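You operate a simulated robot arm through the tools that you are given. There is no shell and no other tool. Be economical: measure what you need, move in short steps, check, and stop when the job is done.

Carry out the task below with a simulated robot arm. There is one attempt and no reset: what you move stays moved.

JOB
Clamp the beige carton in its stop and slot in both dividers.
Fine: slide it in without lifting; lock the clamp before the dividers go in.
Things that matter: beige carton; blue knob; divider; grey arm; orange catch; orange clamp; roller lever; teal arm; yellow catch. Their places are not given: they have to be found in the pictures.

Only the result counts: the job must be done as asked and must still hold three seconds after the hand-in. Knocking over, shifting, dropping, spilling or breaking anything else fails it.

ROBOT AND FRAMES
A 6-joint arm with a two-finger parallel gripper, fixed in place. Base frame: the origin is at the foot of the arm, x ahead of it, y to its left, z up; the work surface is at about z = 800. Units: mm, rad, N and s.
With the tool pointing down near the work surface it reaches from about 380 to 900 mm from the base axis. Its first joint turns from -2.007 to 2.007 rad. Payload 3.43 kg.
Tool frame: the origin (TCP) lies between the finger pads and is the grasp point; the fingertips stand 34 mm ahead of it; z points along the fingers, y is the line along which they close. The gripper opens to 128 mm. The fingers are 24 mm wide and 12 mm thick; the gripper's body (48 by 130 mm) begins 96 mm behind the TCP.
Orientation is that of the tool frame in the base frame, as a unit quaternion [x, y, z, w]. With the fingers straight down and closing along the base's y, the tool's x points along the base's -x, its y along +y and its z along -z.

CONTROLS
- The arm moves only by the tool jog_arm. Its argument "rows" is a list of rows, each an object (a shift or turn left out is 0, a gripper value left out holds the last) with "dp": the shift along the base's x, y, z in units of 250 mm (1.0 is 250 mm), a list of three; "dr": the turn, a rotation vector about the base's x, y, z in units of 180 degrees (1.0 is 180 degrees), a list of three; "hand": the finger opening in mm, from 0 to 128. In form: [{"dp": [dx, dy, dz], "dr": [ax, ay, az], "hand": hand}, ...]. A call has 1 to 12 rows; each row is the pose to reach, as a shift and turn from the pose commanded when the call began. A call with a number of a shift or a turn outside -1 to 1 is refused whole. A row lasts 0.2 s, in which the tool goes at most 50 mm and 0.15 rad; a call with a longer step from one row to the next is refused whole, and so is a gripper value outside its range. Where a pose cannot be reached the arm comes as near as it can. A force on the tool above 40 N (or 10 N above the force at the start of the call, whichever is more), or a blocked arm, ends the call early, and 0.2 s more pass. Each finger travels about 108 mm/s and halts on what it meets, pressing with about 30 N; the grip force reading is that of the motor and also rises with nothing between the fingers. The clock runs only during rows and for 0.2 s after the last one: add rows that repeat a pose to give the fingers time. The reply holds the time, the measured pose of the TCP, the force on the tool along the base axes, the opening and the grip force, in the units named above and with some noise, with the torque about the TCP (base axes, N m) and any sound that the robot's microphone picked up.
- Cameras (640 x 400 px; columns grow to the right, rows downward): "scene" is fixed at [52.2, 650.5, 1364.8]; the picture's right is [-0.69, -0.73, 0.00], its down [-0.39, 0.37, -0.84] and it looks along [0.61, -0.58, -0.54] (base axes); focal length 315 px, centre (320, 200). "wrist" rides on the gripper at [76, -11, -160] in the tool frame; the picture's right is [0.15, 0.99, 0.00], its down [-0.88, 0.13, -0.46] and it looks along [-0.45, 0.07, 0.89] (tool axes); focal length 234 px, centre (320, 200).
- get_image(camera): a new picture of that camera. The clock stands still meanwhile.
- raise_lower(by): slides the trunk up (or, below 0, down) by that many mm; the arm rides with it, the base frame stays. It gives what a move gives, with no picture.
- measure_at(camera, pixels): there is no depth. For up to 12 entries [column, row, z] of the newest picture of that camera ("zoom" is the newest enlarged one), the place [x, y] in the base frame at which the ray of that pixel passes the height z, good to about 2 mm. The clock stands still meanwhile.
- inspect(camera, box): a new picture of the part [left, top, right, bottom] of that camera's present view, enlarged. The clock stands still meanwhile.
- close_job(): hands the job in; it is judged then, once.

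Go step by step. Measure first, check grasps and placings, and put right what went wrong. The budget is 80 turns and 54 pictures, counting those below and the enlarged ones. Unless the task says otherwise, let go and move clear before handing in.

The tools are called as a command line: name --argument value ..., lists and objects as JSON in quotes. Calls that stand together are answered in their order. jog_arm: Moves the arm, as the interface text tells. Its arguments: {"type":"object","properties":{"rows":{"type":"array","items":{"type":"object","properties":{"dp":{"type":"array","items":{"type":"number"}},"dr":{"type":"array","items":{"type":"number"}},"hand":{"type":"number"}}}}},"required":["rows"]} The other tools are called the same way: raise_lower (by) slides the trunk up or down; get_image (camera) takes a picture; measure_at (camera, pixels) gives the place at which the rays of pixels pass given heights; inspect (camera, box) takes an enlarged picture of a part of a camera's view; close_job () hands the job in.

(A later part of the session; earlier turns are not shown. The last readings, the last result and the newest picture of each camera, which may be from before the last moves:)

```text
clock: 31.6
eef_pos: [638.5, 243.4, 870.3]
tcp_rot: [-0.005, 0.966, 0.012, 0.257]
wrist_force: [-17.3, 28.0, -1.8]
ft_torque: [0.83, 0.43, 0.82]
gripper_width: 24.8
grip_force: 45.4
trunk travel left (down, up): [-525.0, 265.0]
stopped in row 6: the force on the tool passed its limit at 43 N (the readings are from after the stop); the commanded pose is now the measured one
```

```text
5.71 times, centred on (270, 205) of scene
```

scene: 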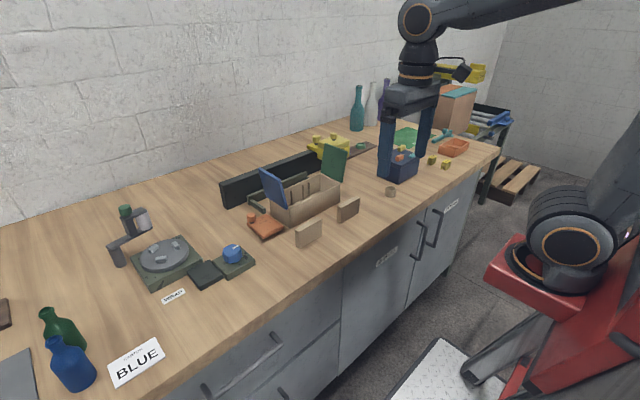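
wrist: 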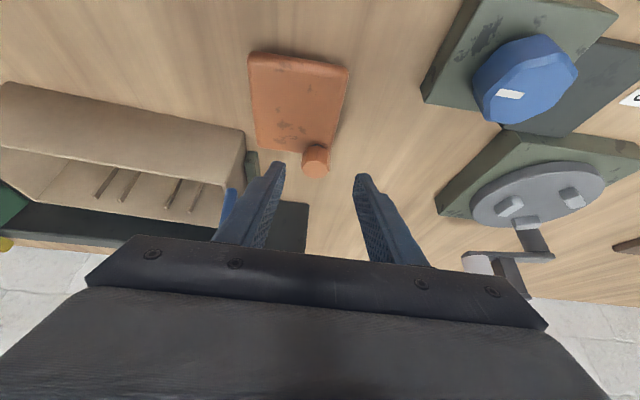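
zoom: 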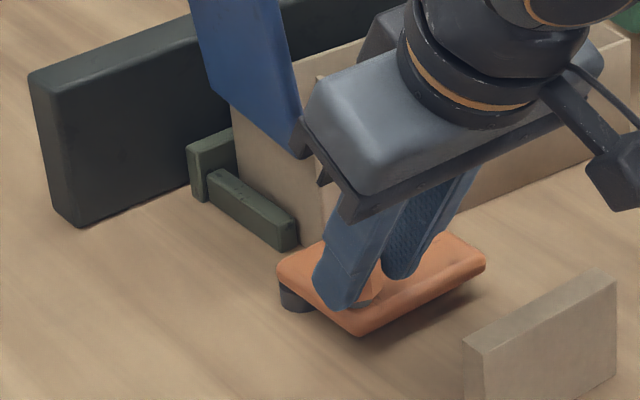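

Blocked at about 88° of swing, with the plate lying in front of the carton, which looks like its end stop. I'll release, back off, and look.

jog_arm --rows '[{"dp": [0, 0, 0], "hand": 40}, {"dp": [0, 0.006, 0], "hand": 50}, {"dp": [-0.05, 0.006, 0.1]}, {"dp": [-0.12, 0.006, 0.22]}, {"dp": [-0.2, 0, 0.36]}, {"dp": [-0.25, -0.05, 0.5]}]'

inspect --camera "scene" --box '[220, 160, 330, 240]'

get_image --camera "wrist"

```text
clock: 33.0
eef_pos: [575.8, 224.8, 995.8]
tcp_rot: [-0.003, 0.967, 0.01, 0.256]
wrist_force: [0.8, 0.3, -1.0]
ft_torque: [0.0, 0.06, 0.0]
gripper_width: 49.9
grip_force: 0.1
trunk travel left (down, up): [-525.0, 265.0]
```

```text
5.00 times, centred on (275, 200) of scene
```

zoom: 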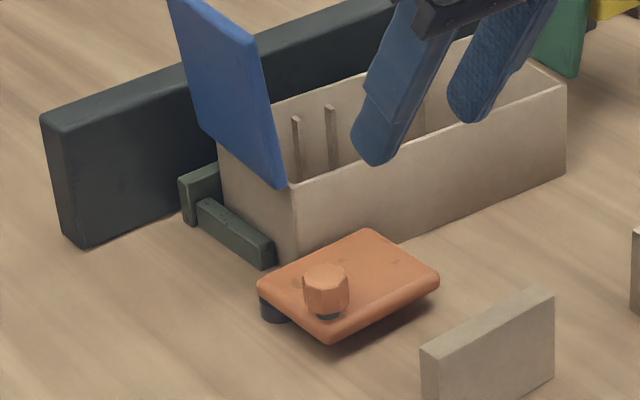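

```text
14 pictures are left
```

wrist: 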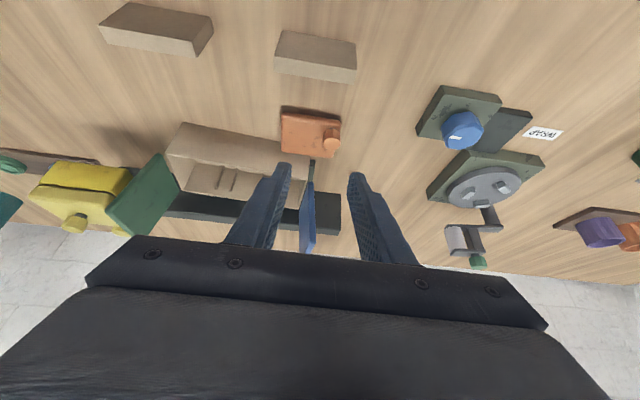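

The clamp plate now sits in front of the carton, with the knob near (652,243). Next is divider A, centred at about (563,210): level the tool, turn it to close along x, and hover above.

jog_arm --rows '[{"dp": [0, 0, 0], "dr": [-0.001, 0.041, 0]}, {"dp": [0, 0, 0], "dr": [-0.002, 0.082, 0]}, {"dp": [0, 0, 0], "dr": [-0.003, 0.123, 0]}, {"dp": [-0.02, -0.03, 0], "dr": [-0.0048, 0.165, 0]}, {"dp": [-0.051, -0.059, 0], "dr": [-0.0048, 0.165, 0]}]'

jog_arm --rows '[{"dr": [0, 0, -0.0455]}, {"dr": [0, 0, -0.0909]}, {"dr": [0, 0, -0.1364]}, {"dr": [0, 0, -0.1818]}, {"dr": [0, 0, -0.2273]}, {"dr": [0, 0, -0.2727]}, {"dr": [0, 0, -0.3182]}, {"dr": [0, 0, -0.3636]}, {"dr": [0, 0, -0.4091]}, {"dr": [0, 0, -0.4545]}, {"dr": [0, 0, -0.5]}]'

get_image --camera "wrist"

```text
clock: 34.2
eef_pos: [564.6, 211.9, 995.7]
tcp_rot: [-0.002, 1.0, 0.003, -0.001]
wrist_force: [0.1, -0.5, -0.3]
ft_torque: [0.0, 0.01, 0.01]
gripper_width: 50.0
grip_force: 0.1
trunk travel left (down, up): [-525.0, 265.0]
```

```text
clock: 36.6
eef_pos: [564.8, 213.5, 994.3]
tcp_rot: [0.706, 0.708, 0.001, 0.004]
wrist_force: [0.6, 0.1, 0.9]
ft_torque: [0.0, 0.01, 0.0]
gripper_width: 49.8
grip_force: 0.1
trunk travel left (down, up): [-525.0, 265.0]
```

```text
13 pictures are left
```

wrist: 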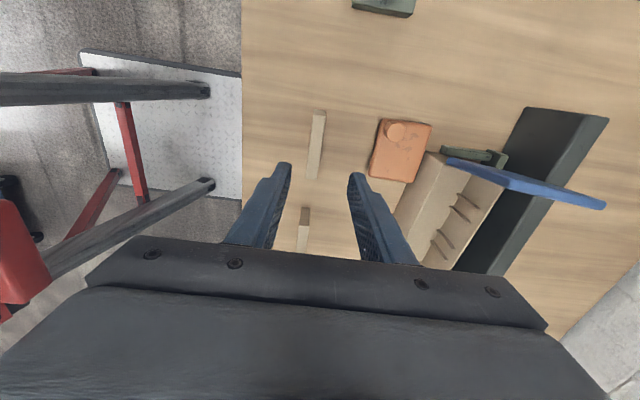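

measure_at --camera "wrist" --pixels '[[313, 110, 855], [326, 112, 855], [307, 178, 855], [318, 180, 855], [301, 207, 855], [310, 207, 855]]'

```text
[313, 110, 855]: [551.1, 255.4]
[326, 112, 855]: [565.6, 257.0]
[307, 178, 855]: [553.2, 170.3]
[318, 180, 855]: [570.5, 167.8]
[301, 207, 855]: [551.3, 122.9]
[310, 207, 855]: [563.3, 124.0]
```

Divider A matches the earlier estimate, but B's near end reads y≈123 where I had 90. I'll check B in the scene before moving.

inspect --camera "scene" --box '[270, 170, 390, 250]'

```text
5.00 times, centred on (330, 210) of scene
```

zoom: 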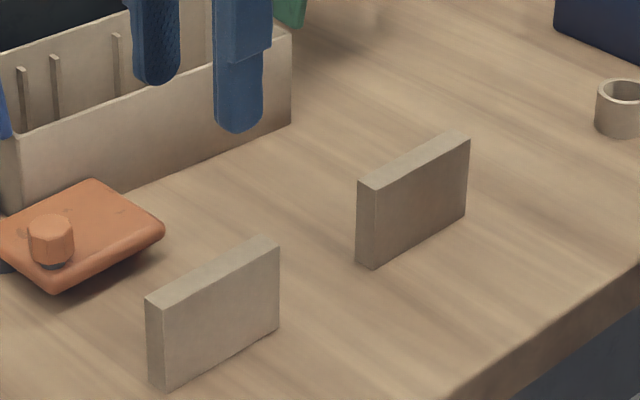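

B is unchanged, so that was a misread pixel. I'll descend on A and grip it.

jog_arm --rows '[{"dp": [-0.008, -0.01, -0.18]}, {"dp": [-0.008, -0.01, -0.36]}, {"dp": [-0.008, -0.01, -0.5]}, {"dp": [-0.008, -0.01, -0.546]}, {"dp": [-0.008, -0.01, -0.546], "hand": 25}, {"dp": [-0.008, -0.01, -0.546], "hand": 8}, {"dp": [-0.008, -0.01, -0.546], "hand": 5}, {"dp": [-0.008, -0.01, -0.546], "hand": 5}]'

```text
clock: 38.4
eef_pos: [565.3, 210.5, 859.5]
tcp_rot: [0.705, 0.709, 0.001, 0.003]
wrist_force: [0.7, 0.0, 0.3]
ft_torque: [0.01, 0.01, 0.03]
gripper_width: 14.3
grip_force: 29.6
trunk travel left (down, up): [-525.0, 265.0]
```

I have divider A (14.3 mm). I'll lift it, turn it 90° back, and move to y≈147 ahead of the carton.

jog_arm --rows '[{"dp": [0, 0, 0.15]}, {"dp": [0, 0, 0.3]}, {"dp": [0, 0, 0.45]}, {"dp": [0, -0.1, 0.56]}, {"dp": [0, -0.25, 0.6]}]'

jog_arm --rows '[{"dp": [0.05, 0, 0], "dr": [0, 0, 0.0455]}, {"dp": [0.1, 0, 0], "dr": [0, 0, 0.0909]}, {"dp": [0.15, 0, 0], "dr": [0, 0, 0.1364]}, {"dp": [0.2, 0, 0], "dr": [0, 0, 0.1818]}, {"dp": [0.25, 0, 0], "dr": [0, 0, 0.2273]}, {"dp": [0.3, 0, 0], "dr": [0, 0, 0.2727]}, {"dp": [0.35, 0, 0], "dr": [0, 0, 0.3182]}, {"dp": [0.4, 0, 0], "dr": [0, 0, 0.3636]}, {"dp": [0.45, 0, 0], "dr": [0, 0, 0.4091]}, {"dp": [0.5, 0, 0], "dr": [0, 0, 0.4545]}, {"dp": [0.56, 0, 0], "dr": [0, 0, 0.5]}]'

get_image --camera "wrist"

```text
clock: 39.6
eef_pos: [564.1, 149.6, 1006.1]
tcp_rot: [0.705, 0.709, 0.002, 0.002]
wrist_force: [0.9, 0.6, 0.0]
ft_torque: [0.0, 0.02, -0.02]
gripper_width: 14.5
grip_force: 30.0
trunk travel left (down, up): [-525.0, 265.0]
```

```text
clock: 42.0
eef_pos: [703.9, 149.1, 1008.2]
tcp_rot: [-0.003, 1.0, 0.003, 0.001]
wrist_force: [-0.6, 0.3, 0.0]
ft_torque: [0.0, -0.01, -0.03]
gripper_width: 14.6
grip_force: 29.6
trunk travel left (down, up): [-525.0, 265.0]
```

```text
11 pictures are left
```

wrist: 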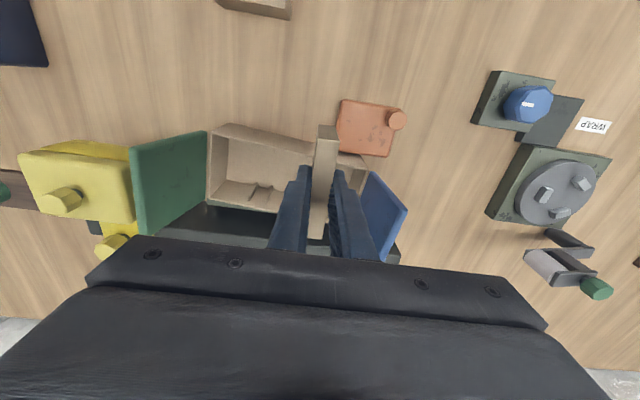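

inspect --camera "wrist" --box '[200, 115, 380, 228]'

```text
3.54 times, centred on (290, 172) of wrist
```

zoom: 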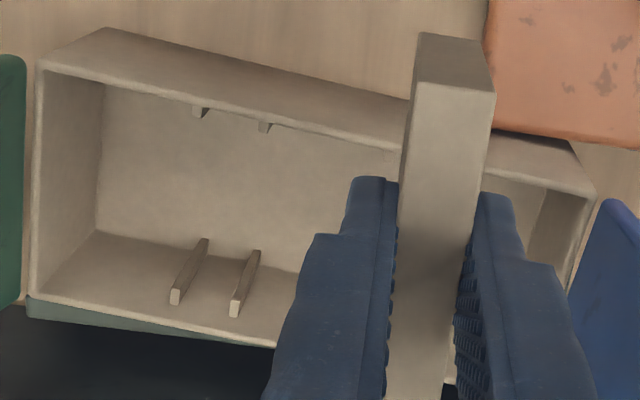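

measure_at --camera "zoom" --pixels '[[39, 68, 870], [594, 190, 870], [30, 300, 870], [205, 241, 803], [257, 252, 803], [175, 297, 866], [234, 311, 866], [200, 110, 866], [265, 124, 866], [440, 65, 870], [97, 232, 803]]'

```text
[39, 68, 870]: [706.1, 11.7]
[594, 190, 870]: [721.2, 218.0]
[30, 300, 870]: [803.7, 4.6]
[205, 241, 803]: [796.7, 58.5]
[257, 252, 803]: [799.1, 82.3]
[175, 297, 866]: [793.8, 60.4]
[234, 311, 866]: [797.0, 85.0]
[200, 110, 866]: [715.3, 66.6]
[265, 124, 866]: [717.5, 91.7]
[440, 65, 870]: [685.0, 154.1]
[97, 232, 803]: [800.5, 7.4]
```

The measurement shows the carton is yawed: front-left corner x≈706, front-right 721, so the earlier flap bump pulled its left end about 15 mm out. I'll set divider A down at a free spot and push the carton back home.

jog_arm --rows '[{"dp": [-0.19, -0.01, 0]}, {"dp": [-0.38, -0.016, 0]}, {"dp": [-0.38, -0.016, -0.18]}, {"dp": [-0.38, -0.016, -0.36]}, {"dp": [-0.38, -0.016, -0.52]}, {"dp": [-0.38, -0.016, -0.57]}, {"dp": [-0.38, -0.016, -0.59]}, {"dp": [-0.38, -0.016, -0.594]}]'

```text
clock: 43.8
eef_pos: [608.1, 143.1, 860.8]
tcp_rot: [-0.002, 1.0, 0.004, 0.002]
wrist_force: [0.1, 0.0, -0.5]
ft_torque: [0.0, 0.0, 0.04]
gripper_width: 14.4
grip_force: 30.1
trunk travel left (down, up): [-525.0, 265.0]
```

jog_arm --rows '[{"dp": [0, 0, -0.004]}, {"dp": [0, 0, -0.007]}, {"dp": [0, 0, -0.007], "hand": 25}, {"dp": [0, 0, -0.007], "hand": 50}, {"dp": [0, 0, 0.15]}, {"dp": [0, 0, 0.32]}, {"dp": [0.1, -0.15, 0.36], "hand": 0}, {"dp": [0.2, -0.3, 0.36]}, {"dp": [0.24, -0.33, 0.36]}, {"dp": [0.24, -0.33, 0.18]}, {"dp": [0.24, -0.33, 0.0]}]'

```text
clock: 46.2
eef_pos: [669.9, 62.6, 858.5]
tcp_rot: [-0.002, 1.0, 0.004, 0.001]
wrist_force: [-0.4, -0.6, 0.5]
ft_torque: [0.0, -0.03, -0.01]
gripper_width: 0.0
grip_force: 29.8
trunk travel left (down, up): [-525.0, 265.0]
```

Now I'll push the carton front at y≈62 forward, slowly.

jog_arm --rows '[{"dp": [0.06, 0, 0]}, {"dp": [0.1, 0, 0]}, {"dp": [0.115, 0, 0]}, {"dp": [0.13, 0, 0]}, {"dp": [0.14, 0, 0]}, {"dp": [0.15, 0, 0]}, {"dp": [0.16, 0, 0]}, {"dp": [0.166, 0, 0]}, {"dp": [0.172, 0, 0]}]'

```text
clock: 48.2
eef_pos: [709.6, 62.6, 860.3]
tcp_rot: [-0.002, 1.0, 0.003, -0.001]
wrist_force: [-2.4, -0.9, 1.0]
ft_torque: [-0.02, 0.08, 0.04]
gripper_width: 0.2
grip_force: 30.5
trunk travel left (down, up): [-525.0, 265.0]
```

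jog_arm --rows '[{"dp": [0.008, 0, 0]}, {"dp": [0.016, 0, 0]}, {"dp": [0.024, 0, 0]}, {"dp": [0.032, 0, 0]}]'

inspect --camera "wrist" --box '[120, 60, 520, 260]'

```text
clock: 49.0
eef_pos: [711.0, 62.7, 860.4]
tcp_rot: [-0.003, 1.0, 0.005, -0.006]
wrist_force: [-21.2, 4.1, 11.3]
ft_torque: [-0.02, -0.28, 0.02]
gripper_width: 0.0
grip_force: 29.7
trunk travel left (down, up): [-525.0, 265.0]
stopped in row 3: the force on the tool passed its limit at 44 N (the readings are from after the stop); the commanded pose is now the measured one
```

```text
1.60 times, centred on (320, 160) of wrist
```

zoom: 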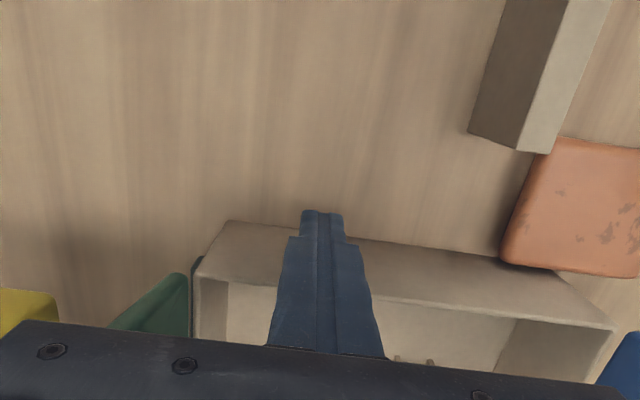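

measure_at --camera "zoom" --pixels '[[196, 279, 870], [612, 329, 870], [228, 221, 800], [510, 262, 815], [636, 277, 815], [540, 138, 815], [470, 133, 800]]'

```text
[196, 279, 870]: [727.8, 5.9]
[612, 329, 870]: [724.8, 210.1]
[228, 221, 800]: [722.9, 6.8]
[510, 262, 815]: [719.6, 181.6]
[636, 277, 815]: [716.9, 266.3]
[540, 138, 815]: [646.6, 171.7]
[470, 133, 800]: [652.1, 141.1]
```

The carton is seated again (front x≈723–727 along its length). The skewed carton may have stopped the clamp early, so I'll press the knob further in −y with closed fingers.

jog_arm --rows '[{"dp": [-0.08, 0, 0]}, {"dp": [-0.12, 0, 0.18]}, {"dp": [-0.18, 0, 0.36]}, {"dp": [-0.236, 0.1, 0.48]}, {"dp": [-0.236, 0.29, 0.48]}, {"dp": [-0.236, 0.48, 0.48]}, {"dp": [-0.236, 0.67, 0.48]}, {"dp": [-0.236, 0.86, 0.48]}, {"dp": [-0.236, 0.87, 0.3]}, {"dp": [-0.236, 0.87, 0.12]}, {"dp": [-0.236, 0.87, 0.04]}]'

jog_arm --rows '[{"dp": [0, -0.015, 0]}, {"dp": [0, -0.03, 0]}, {"dp": [0, -0.04, 0]}, {"dp": [0, -0.05, 0]}, {"dp": [0, -0.06, 0]}, {"dp": [0, -0.07, 0]}, {"dp": [0, -0.08, 0]}, {"dp": [0, -0.09, 0]}]'

```text
clock: 51.4
eef_pos: [655.4, 281.6, 869.9]
tcp_rot: [-0.003, 1.0, 0.003, -0.003]
wrist_force: [-0.4, 0.0, 0.0]
ft_torque: [0.0, -0.04, -0.01]
gripper_width: 0.0
grip_force: 30.4
trunk travel left (down, up): [-525.0, 265.0]
```

```text
clock: 52.9
eef_pos: [654.4, 266.7, 870.4]
tcp_rot: [-0.002, 1.0, 0.007, -0.002]
wrist_force: [-3.8, 35.4, -8.4]
ft_torque: [1.29, 0.14, 0.1]
gripper_width: 0.0
grip_force: 30.7
trunk travel left (down, up): [-525.0, 265.0]
stopped in row 7: the force on the tool passed its limit at 44 N (the readings are from after the stop); the commanded pose is now the measured one
```

The clamp is firmly at its stop: 44 N with no further motion. Next I'll rise and view the carton from above to measure the rib slots.

jog_arm --rows '[{"dp": [0, 0.03, 0]}, {"dp": [0, 0.03, 0.18]}, {"dp": [0, 0.03, 0.37]}, {"dp": [0, 0.03, 0.56]}, {"dp": [0.02, -0.1, 0.7]}, {"dp": [0.08, -0.25, 0.76]}, {"dp": [0.16, -0.4, 0.76]}, {"dp": [0.27, -0.55, 0.76]}, {"dp": [0.4, -0.62, 0.76], "hand": 100}, {"dp": [0.52, -0.63, 0.76]}, {"dp": [0.6, -0.63, 0.76]}]'

inspect --camera "wrist" --box '[190, 10, 450, 200]'

```text
clock: 55.3
eef_pos: [804.0, 105.7, 1060.1]
tcp_rot: [-0.001, 1.0, 0.006, -0.002]
wrist_force: [-0.4, -0.9, -0.1]
ft_torque: [0.02, -0.07, 0.02]
gripper_width: 99.9
grip_force: 0.1
trunk travel left (down, up): [-525.0, 265.0]
```

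```text
2.11 times, centred on (320, 105) of wrist
```

zoom: 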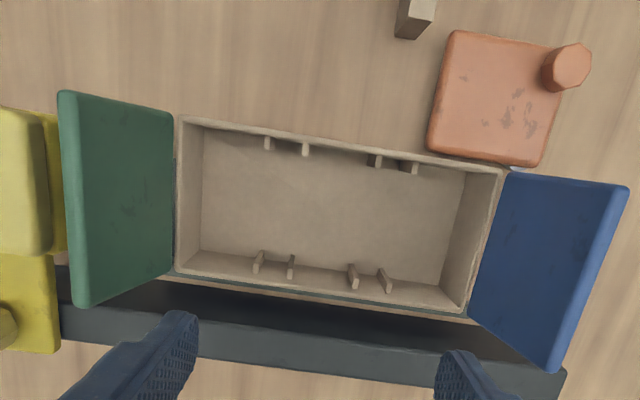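

measure_at --camera "zoom" --pixels '[[178, 116, 870], [506, 172, 870], [175, 273, 870], [467, 313, 870], [267, 141, 866], [305, 148, 866], [373, 160, 866], [408, 166, 866], [256, 271, 866], [290, 277, 866], [353, 287, 866], [388, 292, 866]]'

measure_at --camera "zoom" --pixels '[[204, 130, 803], [200, 250, 803], [440, 283, 803], [262, 251, 803], [294, 256, 803], [351, 264, 803], [382, 269, 803], [468, 170, 803], [166, 273, 820]]'

```text
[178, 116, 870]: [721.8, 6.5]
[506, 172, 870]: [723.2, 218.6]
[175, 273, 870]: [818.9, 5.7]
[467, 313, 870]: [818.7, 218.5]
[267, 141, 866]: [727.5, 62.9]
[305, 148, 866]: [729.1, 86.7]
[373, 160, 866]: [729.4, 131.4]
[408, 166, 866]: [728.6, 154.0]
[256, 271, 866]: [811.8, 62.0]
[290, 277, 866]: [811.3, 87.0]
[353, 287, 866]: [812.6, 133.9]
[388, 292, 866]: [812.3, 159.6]
```

```text
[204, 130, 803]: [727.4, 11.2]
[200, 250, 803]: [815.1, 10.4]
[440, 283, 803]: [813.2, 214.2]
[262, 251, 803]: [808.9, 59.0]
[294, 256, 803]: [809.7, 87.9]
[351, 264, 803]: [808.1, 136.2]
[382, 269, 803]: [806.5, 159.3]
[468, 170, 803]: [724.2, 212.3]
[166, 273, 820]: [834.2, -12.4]
```

The carton is square and seated (x 722–819, y 6–216), with slots at y≈76 and 146 and x centre≈770.5. I'll re-grasp divider A at (608,143).

jog_arm --rows '[{"dp": [-0.19, 0.03, 0], "hand": 50}, {"dp": [-0.38, 0.06, 0], "dr": [-0.003, 0, 0]}, {"dp": [-0.56, 0.1, -0.05], "dr": [-0.003, 0, 0]}, {"dp": [-0.7, 0.14, -0.13], "dr": [-0.003, 0, 0]}, {"dp": [-0.784, 0.149, -0.27], "dr": [-0.003, 0, 0]}, {"dp": [-0.784, 0.149, -0.45], "dr": [-0.003, 0, 0]}, {"dp": [-0.784, 0.149, -0.63], "dr": [-0.003, 0, 0]}, {"dp": [-0.784, 0.149, -0.77], "dr": [-0.003, 0, 0]}, {"dp": [-0.784, 0.149, -0.804], "dr": [-0.003, 0, 0]}, {"dp": [-0.784, 0.149, -0.804], "dr": [-0.003, 0, 0], "hand": 25}, {"dp": [-0.784, 0.149, -0.804], "dr": [-0.003, 0, 0], "hand": 8}, {"dp": [-0.784, 0.149, -0.804], "dr": [-0.003, 0, 0], "hand": 5}]'

jog_arm --rows '[{"dp": [0, 0, 0], "hand": 5}, {"dp": [0, 0, 0], "hand": 5}]'

```text
clock: 57.9
eef_pos: [610.6, 142.8, 861.8]
tcp_rot: [-0.002, 1.0, 0.002, -0.002]
wrist_force: [0.0, 0.1, -0.5]
ft_torque: [-0.01, 0.02, 0.0]
gripper_width: 14.5
grip_force: 30.1
trunk travel left (down, up): [-525.0, 265.0]
```

```text
clock: 58.5
eef_pos: [609.8, 143.8, 860.7]
tcp_rot: [-0.002, 1.0, 0.002, -0.002]
wrist_force: [-0.1, 1.3, -1.3]
ft_torque: [-0.02, 0.03, 0.04]
gripper_width: 14.5
grip_force: 29.9
trunk travel left (down, up): [-525.0, 265.0]
```

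jog_arm --rows '[{"dp": [0, 0, 0.15]}, {"dp": [0, 0, 0.32]}, {"dp": [0, 0, 0.47]}, {"dp": [0.15, 0.005, 0.5]}, {"dp": [0.33, 0.01, 0.5]}, {"dp": [0.5, 0.01, 0.5]}, {"dp": [0.62, 0.01, 0.5]}, {"dp": [0.65, 0.01, 0.4]}, {"dp": [0.65, 0.01, 0.32]}, {"dp": [0.65, 0.01, 0.32]}]'

get_image --camera "wrist"

inspect --camera "scene" --box '[240, 130, 350, 200]'

```text
clock: 60.7
eef_pos: [772.2, 143.5, 940.4]
tcp_rot: [-0.002, 1.0, 0.002, -0.002]
wrist_force: [0.9, 0.5, -0.6]
ft_torque: [0.02, 0.03, 0.04]
gripper_width: 14.6
grip_force: 30.1
trunk travel left (down, up): [-525.0, 265.0]
```

```text
7 pictures are left
```

wrist: 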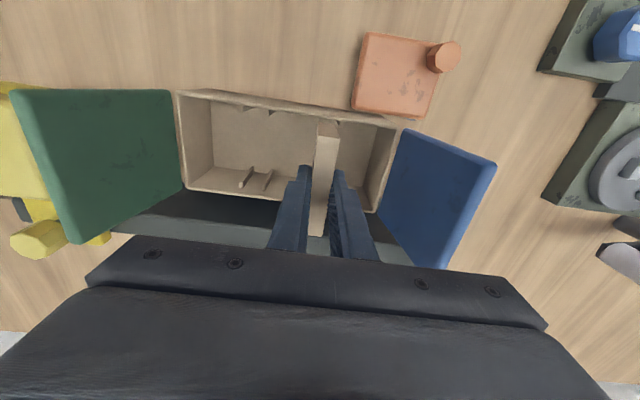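

```text
5.71 times, centred on (295, 165) of scene
```

zoom: 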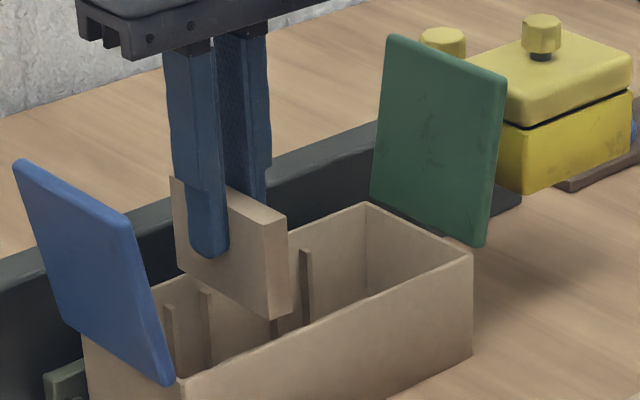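

Everything looks aligned with the right-hand slot, so I'll lower slowly and watch the force.

jog_arm --rows '[{"dp": [0, 0.003, -0.03]}, {"dp": [0, 0.003, -0.06]}, {"dp": [0, 0.003, -0.09]}, {"dp": [0, 0.003, -0.12]}, {"dp": [0, 0.003, -0.16]}, {"dp": [0, 0.003, -0.2]}, {"dp": [0, 0.003, -0.24]}, {"dp": [0, 0.003, -0.27]}, {"dp": [0, 0.003, -0.285]}, {"dp": [0, 0.003, -0.295]}]'

```text
clock: 62.9
eef_pos: [772.0, 145.8, 866.1]
tcp_rot: [-0.002, 1.0, 0.001, -0.004]
wrist_force: [0.6, 0.1, -0.3]
ft_torque: [0.03, 0.0, -0.01]
gripper_width: 14.6
grip_force: 30.0
trunk travel left (down, up): [-525.0, 265.0]
```

It went down freely. I'll lower a last couple of millimetres to touch the floor, release and rise.

jog_arm --rows '[{"dp": [0, 0, -0.006]}, {"dp": [0, 0, -0.01]}, {"dp": [0, 0, -0.01], "hand": 20}, {"dp": [0, 0, -0.01], "hand": 28}, {"dp": [0, 0, -0.01], "hand": 28}, {"dp": [0, 0, 0.1]}, {"dp": [0, 0, 0.25]}, {"dp": [0, 0, 0.42]}, {"dp": [0, 0, 0.58]}, {"dp": [0, -0.02, 0.7]}]'

inspect --camera "wrist" --box '[190, 40, 450, 240]'

```text
clock: 65.1
eef_pos: [774.3, 139.7, 1041.3]
tcp_rot: [-0.002, 1.0, 0.002, -0.002]
wrist_force: [1.0, 0.5, -0.3]
ft_torque: [0.02, 0.01, -0.01]
gripper_width: 28.1
grip_force: 0.1
trunk travel left (down, up): [-525.0, 265.0]
```

```text
2.00 times, centred on (320, 140) of wrist
```

zoom: 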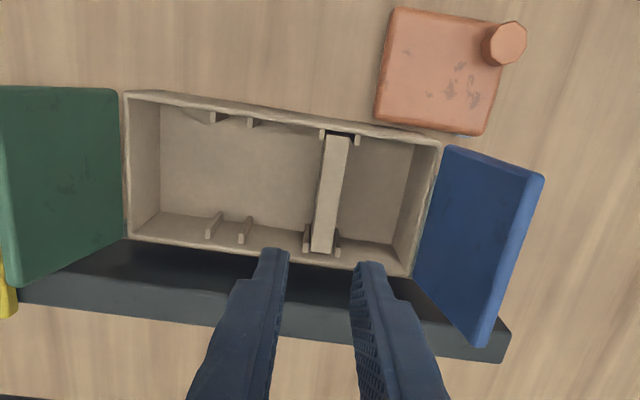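

Divider A sits between both rib pairs. I'll measure slot 1 relative to A and collect divider B.

measure_at --camera "zoom" --pixels '[[339, 138, 858], [322, 251, 858], [216, 117, 866], [250, 122, 866], [210, 236, 866], [244, 242, 866], [323, 134, 866], [358, 140, 866], [306, 250, 866], [338, 255, 866]]'

jog_arm --rows '[{"dp": [-0.18, -0.02, 0], "hand": 50}, {"dp": [-0.36, -0.06, 0]}, {"dp": [-0.5, -0.14, 0]}, {"dp": [-0.6, -0.25, 0]}, {"dp": [-0.7, -0.3, 0]}, {"dp": [-0.8, -0.35, -0.06]}, {"dp": [-0.845, -0.369, -0.16]}]'

jog_arm --rows '[{"dr": [0, 0, -0.0455]}, {"dr": [0, 0, -0.0909]}, {"dr": [0, 0, -0.1364]}, {"dr": [0, 0, -0.1818]}, {"dr": [0, 0, -0.2273]}, {"dr": [0, 0, -0.2727]}, {"dr": [0, 0, -0.3182]}, {"dr": [0, 0, -0.3636]}, {"dr": [0, 0, -0.4091]}, {"dr": [0, 0, -0.4545]}, {"dr": [0, 0, -0.5]}]'

```text
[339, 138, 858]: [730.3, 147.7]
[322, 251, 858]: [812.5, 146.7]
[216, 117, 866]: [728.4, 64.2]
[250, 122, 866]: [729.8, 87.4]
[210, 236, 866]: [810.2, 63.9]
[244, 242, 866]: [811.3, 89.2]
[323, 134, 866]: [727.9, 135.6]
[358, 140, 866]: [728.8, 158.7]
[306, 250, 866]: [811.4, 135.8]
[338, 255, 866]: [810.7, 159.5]
```

```text
clock: 66.7
eef_pos: [560.9, 47.4, 1000.3]
tcp_rot: [-0.002, 1.0, 0.002, -0.001]
wrist_force: [-0.3, 0.4, -0.3]
ft_torque: [0.0, 0.01, -0.01]
gripper_width: 49.8
grip_force: 0.0
trunk travel left (down, up): [-525.0, 265.0]
```

```text
clock: 69.1
eef_pos: [559.9, 49.0, 1002.9]
tcp_rot: [0.707, 0.707, 0.002, 0.0]
wrist_force: [-0.3, -0.3, 0.3]
ft_torque: [0.0, 0.02, 0.06]
gripper_width: 49.9
grip_force: 0.0
trunk travel left (down, up): [-525.0, 265.0]
```

jog_arm --rows '[{"dp": [0.01, -0.003, -0.18]}, {"dp": [0.01, -0.003, -0.36]}, {"dp": [0.01, -0.003, -0.51]}, {"dp": [0.01, -0.003, -0.566]}, {"dp": [0.01, -0.003, -0.566], "hand": 25}, {"dp": [0.01, -0.003, -0.566], "hand": 8}, {"dp": [0.01, -0.003, -0.566], "hand": 5}, {"dp": [0.01, -0.003, -0.566], "hand": 5}]'

```text
clock: 70.9
eef_pos: [564.2, 47.2, 858.9]
tcp_rot: [0.706, 0.708, 0.002, 0.0]
wrist_force: [-0.1, 0.2, 0.0]
ft_torque: [0.0, 0.02, 0.01]
gripper_width: 14.5
grip_force: 30.0
trunk travel left (down, up): [-525.0, 265.0]
```

I have divider B. I'll lift it, then rotate while moving toward (700,76).

jog_arm --rows '[{"dp": [0, 0, 0.15]}, {"dp": [0, 0, 0.3]}, {"dp": [0, 0.03, 0.45]}, {"dp": [0, 0.08, 0.55]}, {"dp": [0, 0.114, 0.56]}]'

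jog_arm --rows '[{"dp": [0.04, 0, 0], "dr": [0, 0, 0.0455]}, {"dp": [0.08, 0, 0], "dr": [0, 0, 0.0909]}, {"dp": [0.12, 0, 0], "dr": [0, 0, 0.1364]}, {"dp": [0.16, 0, 0], "dr": [0, 0, 0.1818]}, {"dp": [0.2, 0, 0], "dr": [0, 0, 0.2273]}, {"dp": [0.24, 0, 0], "dr": [0, 0, 0.2727]}, {"dp": [0.28, 0, 0], "dr": [0, 0, 0.3182]}, {"dp": [0.32, 0, 0], "dr": [0, 0, 0.3636]}, {"dp": [0.36, 0, 0], "dr": [0, 0, 0.4091]}, {"dp": [0.4, 0, 0], "dr": [0, 0, 0.4545]}, {"dp": [0.44, 0, 0], "dr": [0, 0, 0.5]}]'

jog_arm --rows '[{"dp": [0.15, 0, 0]}, {"dp": [0.3, 0, 0]}, {"dp": [0.386, 0, -0.06]}, {"dp": [0.386, 0, -0.18]}, {"dp": [0.386, 0, -0.24]}, {"dp": [0.386, 0, -0.24]}]'

get_image --camera "wrist"

```text
clock: 72.1
eef_pos: [564.7, 74.5, 997.8]
tcp_rot: [0.706, 0.709, 0.002, 0.0]
wrist_force: [-0.2, 0.4, -0.2]
ft_torque: [0.0, -0.01, 0.03]
gripper_width: 14.2
grip_force: 29.9
trunk travel left (down, up): [-525.0, 265.0]
```

```text
clock: 74.5
eef_pos: [673.7, 75.6, 1000.8]
tcp_rot: [-0.003, 1.0, 0.002, -0.003]
wrist_force: [-0.1, -0.4, -0.1]
ft_torque: [-0.05, -0.04, -0.03]
gripper_width: 14.6
grip_force: 30.1
trunk travel left (down, up): [-525.0, 265.0]
```

```text
clock: 75.9
eef_pos: [769.4, 74.7, 941.1]
tcp_rot: [-0.001, 1.0, 0.002, -0.002]
wrist_force: [-0.9, 0.6, -0.1]
ft_torque: [0.01, -0.01, 0.0]
gripper_width: 14.4
grip_force: 30.3
trunk travel left (down, up): [-525.0, 265.0]
```

```text
4 pictures are left
```

wrist: 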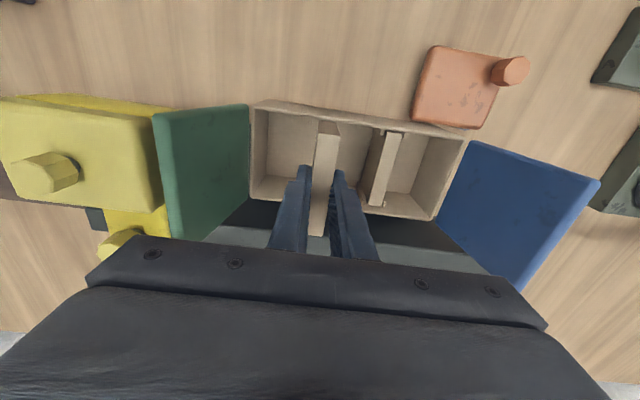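

jog_arm --rows '[{"dp": [0.005, 0.003, -0.03]}, {"dp": [0.005, 0.003, -0.06]}, {"dp": [0.005, 0.003, -0.09]}, {"dp": [0.005, 0.003, -0.12]}, {"dp": [0.005, 0.003, -0.16]}, {"dp": [0.005, 0.003, -0.2]}, {"dp": [0.005, 0.003, -0.24]}, {"dp": [0.005, 0.003, -0.27]}, {"dp": [0.005, 0.003, -0.29]}, {"dp": [0.005, 0.003, -0.3]}]'

```text
clock: 78.0
eef_pos: [772.4, 77.9, 869.5]
tcp_rot: [-0.002, 1.0, 0.002, 0.0]
wrist_force: [-3.3, 2.3, 15.6]
ft_torque: [0.05, 0.49, 0.04]
gripper_width: 14.6
grip_force: 30.0
trunk travel left (down, up): [-525.0, 265.0]
stopped in row 10: the force on the tool passed its limit at 42 N (the readings are from after the stop); the commanded pose is now the measured one
```

It stopped at z≈869.5, a few millimetres above the expected floor contact. I'll take a look.

inspect --camera "scene" --box '[250, 150, 340, 210]'

```text
6.67 times, centred on (295, 180) of scene
```

zoom: 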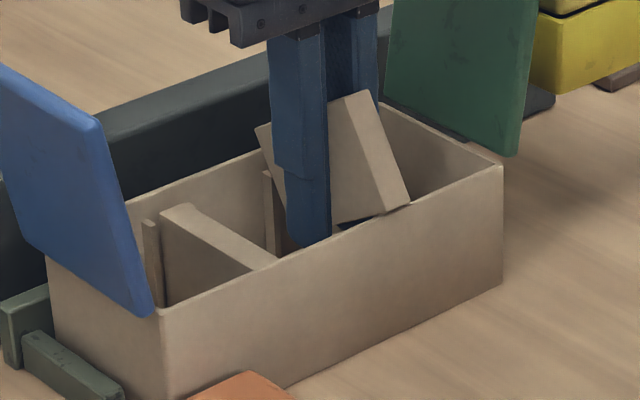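

Divider B's front end caught on the front rib or rim, and it tilted in the grip. I'll lift it out and level it by pressing its low end on free table at about (605,90).

jog_arm --rows '[{"dp": [0, 0, 0.08]}, {"dp": [0, 0, 0.2]}, {"dp": [0, 0, 0.36]}, {"dp": [0, 0, 0.54]}, {"dp": [-0.18, 0.02, 0.56]}, {"dp": [-0.36, 0.05, 0.56]}, {"dp": [-0.54, 0.05, 0.56]}, {"dp": [-0.66, 0.05, 0.5]}, {"dp": [-0.66, 0.05, 0.34]}, {"dp": [-0.66, 0.05, 0.2]}, {"dp": [-0.66, 0.05, 0.12]}]'

jog_arm --rows '[{"dp": [0, 0, -0.02]}, {"dp": [0, 0, -0.04]}, {"dp": [0, 0, -0.06]}, {"dp": [0, 0, -0.08]}, {"dp": [0, 0, -0.1]}, {"dp": [0, 0, -0.12]}, {"dp": [0, 0, -0.135]}, {"dp": [0, 0, -0.15]}, {"dp": [0, 0, -0.16]}]'

```text
clock: 80.4
eef_pos: [607.9, 87.5, 899.7]
tcp_rot: [-0.001, 1.0, 0.003, -0.002]
wrist_force: [-0.3, 0.1, 0.3]
ft_torque: [0.02, -0.03, 0.0]
gripper_width: 14.9
grip_force: 29.9
trunk travel left (down, up): [-525.0, 265.0]
```

```text
clock: 82.4
eef_pos: [605.9, 86.2, 857.8]
tcp_rot: [-0.001, 1.0, 0.002, -0.001]
wrist_force: [-0.4, 1.1, 0.3]
ft_torque: [-0.02, -0.01, 0.0]
gripper_width: 14.7
grip_force: 30.3
trunk travel left (down, up): [-525.0, 265.0]
```

jog_arm --rows '[{"dp": [0, 0, -0.012]}, {"dp": [0, 0, -0.024]}, {"dp": [0, 0, -0.036]}, {"dp": [0, 0, -0.048]}, {"dp": [0, 0, -0.06]}]'

inspect --camera "scene" --box '[270, 150, 390, 240]'

```text
clock: 83.6
eef_pos: [608.6, 87.5, 843.6]
tcp_rot: [-0.002, 1.0, 0.002, -0.002]
wrist_force: [0.1, 0.4, -0.4]
ft_torque: [0.03, 0.03, 0.0]
gripper_width: 15.0
grip_force: 30.5
trunk travel left (down, up): [-525.0, 265.0]
```

```text
4.44 times, centred on (330, 195) of scene
```

zoom: 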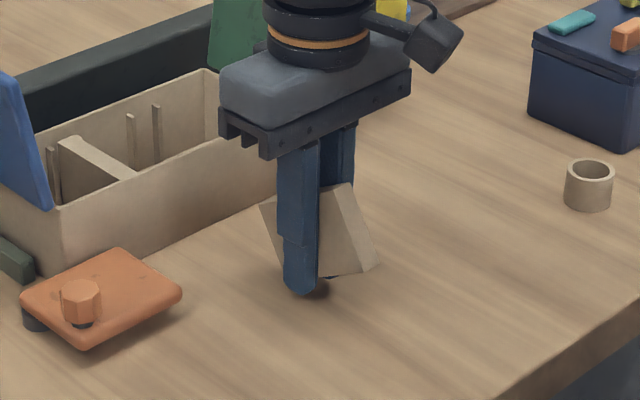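

B is tilted roughly 25–30° and pushed up in the grip. I'll work out the tilt from the picture edge (345,185)–(380,265), then counter-tilt the tool to set it flat.

measure_at --camera "zoom" --pixels '[[345, 185, 860], [345, 185, 890], [380, 265, 800], [380, 265, 830], [323, 191, 860], [323, 191, 890], [362, 272, 800], [362, 272, 830], [258, 205, 860], [258, 205, 890], [322, 277, 800], [322, 277, 830]]'

```text
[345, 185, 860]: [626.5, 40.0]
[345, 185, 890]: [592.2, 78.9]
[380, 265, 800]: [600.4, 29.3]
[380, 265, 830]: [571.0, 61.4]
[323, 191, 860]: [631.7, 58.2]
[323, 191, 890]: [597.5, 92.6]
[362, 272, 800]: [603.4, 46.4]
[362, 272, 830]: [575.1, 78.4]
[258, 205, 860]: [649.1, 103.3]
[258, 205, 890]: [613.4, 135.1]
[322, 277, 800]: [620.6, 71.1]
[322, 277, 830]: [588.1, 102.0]
```

The edges put the tilt at about 36°, with the divider centred on the TCP. I'll counter-tilt the tool by −36°, lower until the tips nearly touch, then loosen slightly so it settles flat between the pads.

jog_arm --rows '[{"dp": [0, 0, 0.1], "hand": 5}, {"dp": [0, 0, 0.16]}, {"dp": [0, 0, 0.16], "dr": [0, -0.04, 0]}, {"dp": [0, 0, 0.16], "dr": [0, -0.08, 0]}, {"dp": [0, 0, 0.16], "dr": [0, -0.12, 0]}, {"dp": [0, 0, 0.16], "dr": [0, -0.16, 0]}, {"dp": [0, 0, 0.16], "dr": [0, -0.2, 0]}, {"dp": [0, 0, 0.1], "dr": [0, -0.2, 0]}, {"dp": [0, 0, 0.04], "dr": [0, -0.2, 0]}, {"dp": [0, 0, 0.0], "dr": [0, -0.2, 0]}, {"dp": [0, 0, -0.02], "dr": [0, -0.2, 0]}, {"dp": [0, 0, -0.028], "dr": [0, -0.2, 0]}]'

```text
clock: 86.2
eef_pos: [606.3, 88.3, 836.9]
tcp_rot: [-0.002, 0.952, 0.002, 0.308]
wrist_force: [-0.1, -0.2, -1.2]
ft_torque: [0.0, -0.04, -0.01]
gripper_width: 15.1
grip_force: 30.0
out of reach, approached as far as the arm can: row 7, 8, 9
trunk travel left (down, up): [-525.0, 265.0]
```

jog_arm --rows '[{"dp": [0, 0, 0], "hand": 16.5}, {"dp": [0, 0, 0], "hand": 18}, {"dp": [0, 0, 0], "hand": 19}, {"dp": [0, 0, 0], "hand": 19}, {"dp": [0, 0, 0], "hand": 19}, {"dp": [0, 0, 0], "hand": 5}, {"dp": [0, 0, 0], "hand": 5}, {"dp": [0, 0, 0], "hand": 5}]'

```text
clock: 88.0
eef_pos: [606.0, 89.1, 837.4]
tcp_rot: [-0.002, 0.952, 0.001, 0.307]
wrist_force: [-0.3, 0.5, -1.2]
ft_torque: [0.0, -0.02, 0.01]
gripper_width: 15.1
grip_force: 30.1
trunk travel left (down, up): [-525.0, 265.0]
```

It has settled and re-gripped at 15.1 mm. Now I'll open, withdraw along the tool axis, straighten up, and measure where B stands.

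jog_arm --rows '[{"hand": 25}, {"hand": 45}, {"hand": 50}, {"dp": [-0.07, 0, 0.1]}, {"dp": [-0.17, 0, 0.24]}, {"dp": [-0.22, 0, 0.4]}, {"dp": [-0.16, 0, 0.55], "dr": [0, 0.04, 0]}, {"dp": [-0.1, 0, 0.6], "dr": [0, 0.08, 0]}, {"dp": [-0.04, 0, 0.65], "dr": [0, 0.12, 0]}, {"dp": [0, 0, 0.65], "dr": [0, 0.16, 0]}, {"dp": [0, 0, 0.65], "dr": [0, 0.2, 0]}]'

get_image --camera "wrist"

```text
clock: 90.4
eef_pos: [605.3, 88.3, 998.2]
tcp_rot: [-0.002, 1.0, 0.002, -0.003]
wrist_force: [-0.2, -0.1, 1.0]
ft_torque: [0.01, -0.06, 0.02]
gripper_width: 50.0
grip_force: 0.1
trunk travel left (down, up): [-525.0, 265.0]
```

```text
1 pictures are left
```

wrist: 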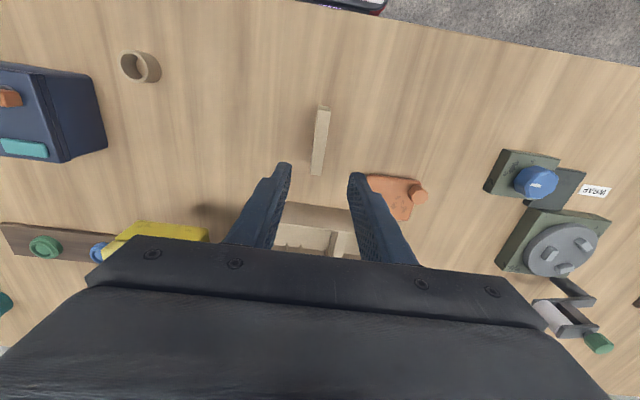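

measure_at --camera "wrist" --pixels '[[317, 111, 855], [329, 111, 855], [311, 175, 855], [321, 176, 855], [323, 106, 800], [287, 203, 870], [283, 245, 866], [299, 247, 866], [334, 233, 858], [350, 229, 858]]'

```text
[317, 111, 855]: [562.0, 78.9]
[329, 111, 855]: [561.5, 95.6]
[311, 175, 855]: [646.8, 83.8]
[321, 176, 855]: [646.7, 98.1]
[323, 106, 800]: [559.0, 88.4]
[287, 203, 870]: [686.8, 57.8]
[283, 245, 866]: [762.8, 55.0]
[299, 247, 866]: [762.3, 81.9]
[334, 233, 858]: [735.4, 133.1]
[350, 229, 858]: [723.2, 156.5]
```

B stands upright, spanning x 562–647 (centre ≈604.3) at y≈89. I'll re-grasp it vertically.

jog_arm --rows '[{"dp": [-0.004, 0.002, -0.18]}, {"dp": [-0.004, 0.002, -0.36]}, {"dp": [-0.004, 0.002, -0.51]}, {"dp": [-0.004, 0.002, -0.556]}, {"dp": [-0.004, 0.002, -0.556], "hand": 25}, {"dp": [-0.004, 0.002, -0.556], "hand": 8}, {"dp": [-0.004, 0.002, -0.556], "hand": 5}, {"dp": [-0.004, 0.002, -0.556], "hand": 5}, {"dp": [-0.004, 0.002, -0.556], "hand": 5}]'

```text
clock: 92.4
eef_pos: [602.6, 91.4, 856.8]
tcp_rot: [-0.002, 1.0, 0.002, -0.002]
wrist_force: [0.1, -0.4, -1.1]
ft_torque: [-0.03, 0.01, 0.02]
gripper_width: 14.3
grip_force: 29.2
trunk travel left (down, up): [-525.0, 265.0]
```

jog_arm --rows '[{"dp": [0, 0, 0.15]}, {"dp": [0, 0, 0.32]}, {"dp": [0, -0.02, 0.48]}, {"dp": [0.1, -0.05, 0.56]}, {"dp": [0.28, -0.055, 0.56]}, {"dp": [0.46, -0.055, 0.56]}, {"dp": [0.6, -0.055, 0.56]}, {"dp": [0.666, -0.055, 0.5]}, {"dp": [0.666, -0.055, 0.4]}, {"dp": [0.666, -0.055, 0.33]}, {"dp": [0.666, -0.055, 0.33]}]'

jog_arm --rows '[{"dp": [0, 0, 0]}]'

jog_arm --rows '[{"dp": [0, 0, 0]}]'

jog_arm --rows '[{"dp": [0, 0, 0]}]'

```text
clock: 94.8
eef_pos: [771.7, 75.8, 938.2]
tcp_rot: [-0.001, 1.0, 0.001, -0.002]
wrist_force: [1.0, 0.9, -1.1]
ft_torque: [0.0, 0.01, -0.01]
gripper_width: 14.3
grip_force: 29.9
trunk travel left (down, up): [-525.0, 265.0]
```

```text
clock: 95.2
eef_pos: [770.3, 76.7, 939.6]
tcp_rot: [-0.001, 1.0, 0.002, -0.002]
wrist_force: [0.3, 0.3, -0.7]
ft_torque: [0.03, -0.01, 0.01]
gripper_width: 14.3
grip_force: 30.4
trunk travel left (down, up): [-525.0, 265.0]
```

```text
clock: 95.6
eef_pos: [772.0, 75.6, 938.6]
tcp_rot: [-0.002, 1.0, 0.001, -0.001]
wrist_force: [0.0, -0.2, -1.2]
ft_torque: [-0.01, 0.01, 0.03]
gripper_width: 14.7
grip_force: 30.2
trunk travel left (down, up): [-525.0, 265.0]
```

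```text
clock: 96.0
eef_pos: [771.5, 76.8, 938.3]
tcp_rot: [-0.001, 1.0, 0.001, -0.001]
wrist_force: [1.0, 0.2, -0.5]
ft_torque: [-0.02, 0.02, 0.0]
gripper_width: 14.4
grip_force: 30.0
trunk travel left (down, up): [-525.0, 265.0]
```

Averaged hover position is (771.4, 76.2), so B's centre is about 770.8. I'll nudge +0.8 mm in x and lower in short checked stages.

jog_arm --rows '[{"dp": [0.003, -0.002, -0.02]}, {"dp": [0.003, -0.002, -0.04]}, {"dp": [0.003, -0.002, -0.056]}, {"dp": [0.003, -0.002, -0.068]}]'

jog_arm --rows '[{"dp": [0, 0, -0.006]}, {"dp": [0, 0, -0.012]}]'

```text
clock: 97.0
eef_pos: [772.1, 74.8, 925.4]
tcp_rot: [-0.002, 1.0, 0.002, -0.001]
wrist_force: [-0.6, -0.4, 11.0]
ft_torque: [-0.06, -0.37, -0.05]
gripper_width: 14.6
grip_force: 30.0
trunk travel left (down, up): [-525.0, 265.0]
```

```text
clock: 97.6
eef_pos: [772.4, 74.7, 921.9]
tcp_rot: [-0.002, 1.0, 0.003, -0.001]
wrist_force: [-1.3, -2.3, 19.2]
ft_torque: [-0.16, -0.73, -0.12]
gripper_width: 14.8
grip_force: 29.9
trunk travel left (down, up): [-525.0, 265.0]
```

Contact: 19 N with torque that puts it at the divider's +x end, −y edge (about +38, −8 mm), so it is touching the back rib on the −y side. I'll lift slightly, shift +1.5 mm in y with a tiny yaw, and try again.

jog_arm --rows '[{"dp": [0, 0, 0.03]}, {"dp": [-0.002, 0.006, 0.05], "dr": [0, 0, 0.003]}, {"dp": [-0.002, 0.006, 0.05], "dr": [0, 0, 0.003]}]'

jog_arm --rows '[{"dp": [0, 0, -0.03]}, {"dp": [0, 0, -0.044]}, {"dp": [0, 0, -0.052]}]'

```text
clock: 98.4
eef_pos: [771.9, 75.9, 932.4]
tcp_rot: [-0.006, 1.0, 0.002, -0.002]
wrist_force: [0.0, 0.5, 0.3]
ft_torque: [-0.03, -0.01, 0.0]
gripper_width: 14.4
grip_force: 30.4
trunk travel left (down, up): [-525.0, 265.0]
```

```text
clock: 99.2
eef_pos: [774.1, 76.6, 923.2]
tcp_rot: [-0.006, 1.0, 0.002, 0.0]
wrist_force: [-1.8, -2.8, 6.6]
ft_torque: [-0.12, -0.25, -0.07]
gripper_width: 14.4
grip_force: 30.0
trunk travel left (down, up): [-525.0, 265.0]
```

Allowing for side forces, the contact is centred in y and 38–42 mm forward, so it is the back rim and I'm slightly too far in +x. I'll shift −2.5 mm in x and try again.

jog_arm --rows '[{"dp": [0, 0, 0.03]}, {"dp": [-0.01, -0.001, 0.04]}, {"dp": [-0.01, -0.001, 0.04]}]'

jog_arm --rows '[{"dp": [0, 0, -0.02]}, {"dp": [0, 0, -0.034]}, {"dp": [0, 0, -0.046]}, {"dp": [0, 0, -0.056]}]'

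```text
clock: 100.0
eef_pos: [770.0, 77.9, 931.1]
tcp_rot: [-0.006, 1.0, 0.001, -0.001]
wrist_force: [0.6, -0.1, 1.0]
ft_torque: [0.0, -0.03, 0.01]
gripper_width: 14.5
grip_force: 29.5
trunk travel left (down, up): [-525.0, 265.0]
```

```text
clock: 101.0
eef_pos: [769.2, 75.4, 916.8]
tcp_rot: [-0.007, 1.0, 0.002, -0.002]
wrist_force: [0.0, 0.9, -0.1]
ft_torque: [0.01, 0.0, -0.01]
gripper_width: 14.3
grip_force: 30.2
trunk travel left (down, up): [-525.0, 265.0]
```

No contact now and it is below the rim. I'll continue down in checked stages.

jog_arm --rows '[{"dp": [0, 0, -0.012]}, {"dp": [0, 0, -0.024]}, {"dp": [0, 0, -0.04]}, {"dp": [0, 0, -0.056]}]'

jog_arm --rows '[{"dp": [0, 0, -0.02]}, {"dp": [0, 0, -0.05]}, {"dp": [0, 0, -0.08]}, {"dp": [0, 0, -0.11]}, {"dp": [0, 0, -0.13]}, {"dp": [0, 0, -0.14]}]'

```text
clock: 102.1
eef_pos: [770.6, 75.4, 910.4]
tcp_rot: [-0.008, 1.0, 0.001, 0.004]
wrist_force: [-2.5, -1.2, 11.6]
ft_torque: [0.01, 0.65, 0.09]
gripper_width: 14.8
grip_force: 29.9
trunk travel left (down, up): [-525.0, 265.0]
stopped in row 4: the force on the tool passed its limit at 43 N (the readings are from after the stop); the commanded pose is now the measured one
```

```text
clock: 102.6
eef_pos: [772.7, 76.2, 909.3]
tcp_rot: [-0.006, 1.0, 0.003, 0.007]
wrist_force: [-5.0, -0.7, 14.7]
ft_torque: [0.12, 0.83, 0.05]
gripper_width: 14.7
grip_force: 30.4
trunk travel left (down, up): [-525.0, 265.0]
stopped in row 2: the force on the tool passed its limit at 46 N (the readings are from after the stop); the commanded pose is now the measured one
```

The catch is now on top of the front rib on the +y side. The rib tops are lower (≈853) than I assumed, which puts slot 1 at y≈73.5. I'll lift 10 mm, shift −2.5 mm in y, restore x and level the tool.

jog_arm --rows '[{"dp": [-0.004, 0, 0.02]}, {"dp": [-0.01, -0.005, 0.042], "dr": [0, 0.004, 0]}, {"dp": [-0.01, -0.01, 0.042], "dr": [0, 0.004, 0]}, {"dp": [-0.01, -0.01, 0.042], "dr": [0, 0.004, 0]}]'

jog_arm --rows '[{"dp": [0, 0, 0]}]'

```text
clock: 103.6
eef_pos: [768.5, 74.4, 917.7]
tcp_rot: [-0.007, 1.0, 0.002, 0.0]
wrist_force: [0.0, -0.8, 0.2]
ft_torque: [0.0, -0.02, 0.02]
gripper_width: 14.5
grip_force: 29.2
trunk travel left (down, up): [-525.0, 265.0]
```

```text
clock: 104.0
eef_pos: [768.2, 72.5, 919.1]
tcp_rot: [-0.006, 1.0, 0.003, 0.001]
wrist_force: [0.6, 0.1, -0.7]
ft_torque: [-0.01, 0.0, 0.01]
gripper_width: 14.5
grip_force: 30.1
trunk travel left (down, up): [-525.0, 265.0]
```

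jog_arm --rows '[{"dp": [0.004, 0, -0.014]}, {"dp": [0.004, 0, -0.028]}, {"dp": [0.004, 0, -0.04]}, {"dp": [0.004, 0, -0.046]}]'

```text
clock: 105.0
eef_pos: [768.5, 73.9, 906.0]
tcp_rot: [-0.006, 1.0, 0.002, 0.001]
wrist_force: [0.2, 0.6, -1.2]
ft_torque: [0.0, 0.02, -0.04]
gripper_width: 14.5
grip_force: 30.5
trunk travel left (down, up): [-525.0, 265.0]
```

No contact, and it is now below the earlier catch height. Continuing down.

jog_arm --rows '[{"dp": [0, 0, -0.014]}, {"dp": [0, 0, -0.028]}, {"dp": [0, 0, -0.042]}, {"dp": [0, 0, -0.056]}]'

```text
clock: 106.0
eef_pos: [769.5, 73.7, 892.2]
tcp_rot: [-0.006, 1.0, 0.002, 0.001]
wrist_force: [0.2, 0.5, -1.5]
ft_torque: [-0.03, 0.0, 0.01]
gripper_width: 14.6
grip_force: 30.5
trunk travel left (down, up): [-525.0, 265.0]
```

jog_arm --rows '[{"dp": [0, 0, -0.02]}, {"dp": [0, 0, -0.04]}, {"dp": [0, 0, -0.06]}, {"dp": [0, 0, -0.08]}, {"dp": [0, 0, -0.092]}, {"dp": [0, 0, -0.1]}]'

```text
clock: 107.4
eef_pos: [769.9, 72.6, 868.0]
tcp_rot: [-0.006, 1.0, 0.003, 0.001]
wrist_force: [-0.1, -0.9, -0.8]
ft_torque: [-0.01, 0.0, 0.02]
gripper_width: 14.9
grip_force: 29.9
trunk travel left (down, up): [-525.0, 265.0]
```

jog_arm --rows '[{"dp": [0, 0, -0.008]}, {"dp": [0, 0, -0.014]}, {"dp": [0, 0, -0.02]}, {"dp": [0, 0, -0.026]}]'

```text
clock: 108.4
eef_pos: [770.0, 72.7, 860.8]
tcp_rot: [-0.006, 1.0, 0.002, 0.001]
wrist_force: [-0.2, -0.4, -0.3]
ft_torque: [0.02, -0.01, 0.0]
gripper_width: 14.2
grip_force: 30.4
trunk travel left (down, up): [-525.0, 265.0]
5 turns are left
```

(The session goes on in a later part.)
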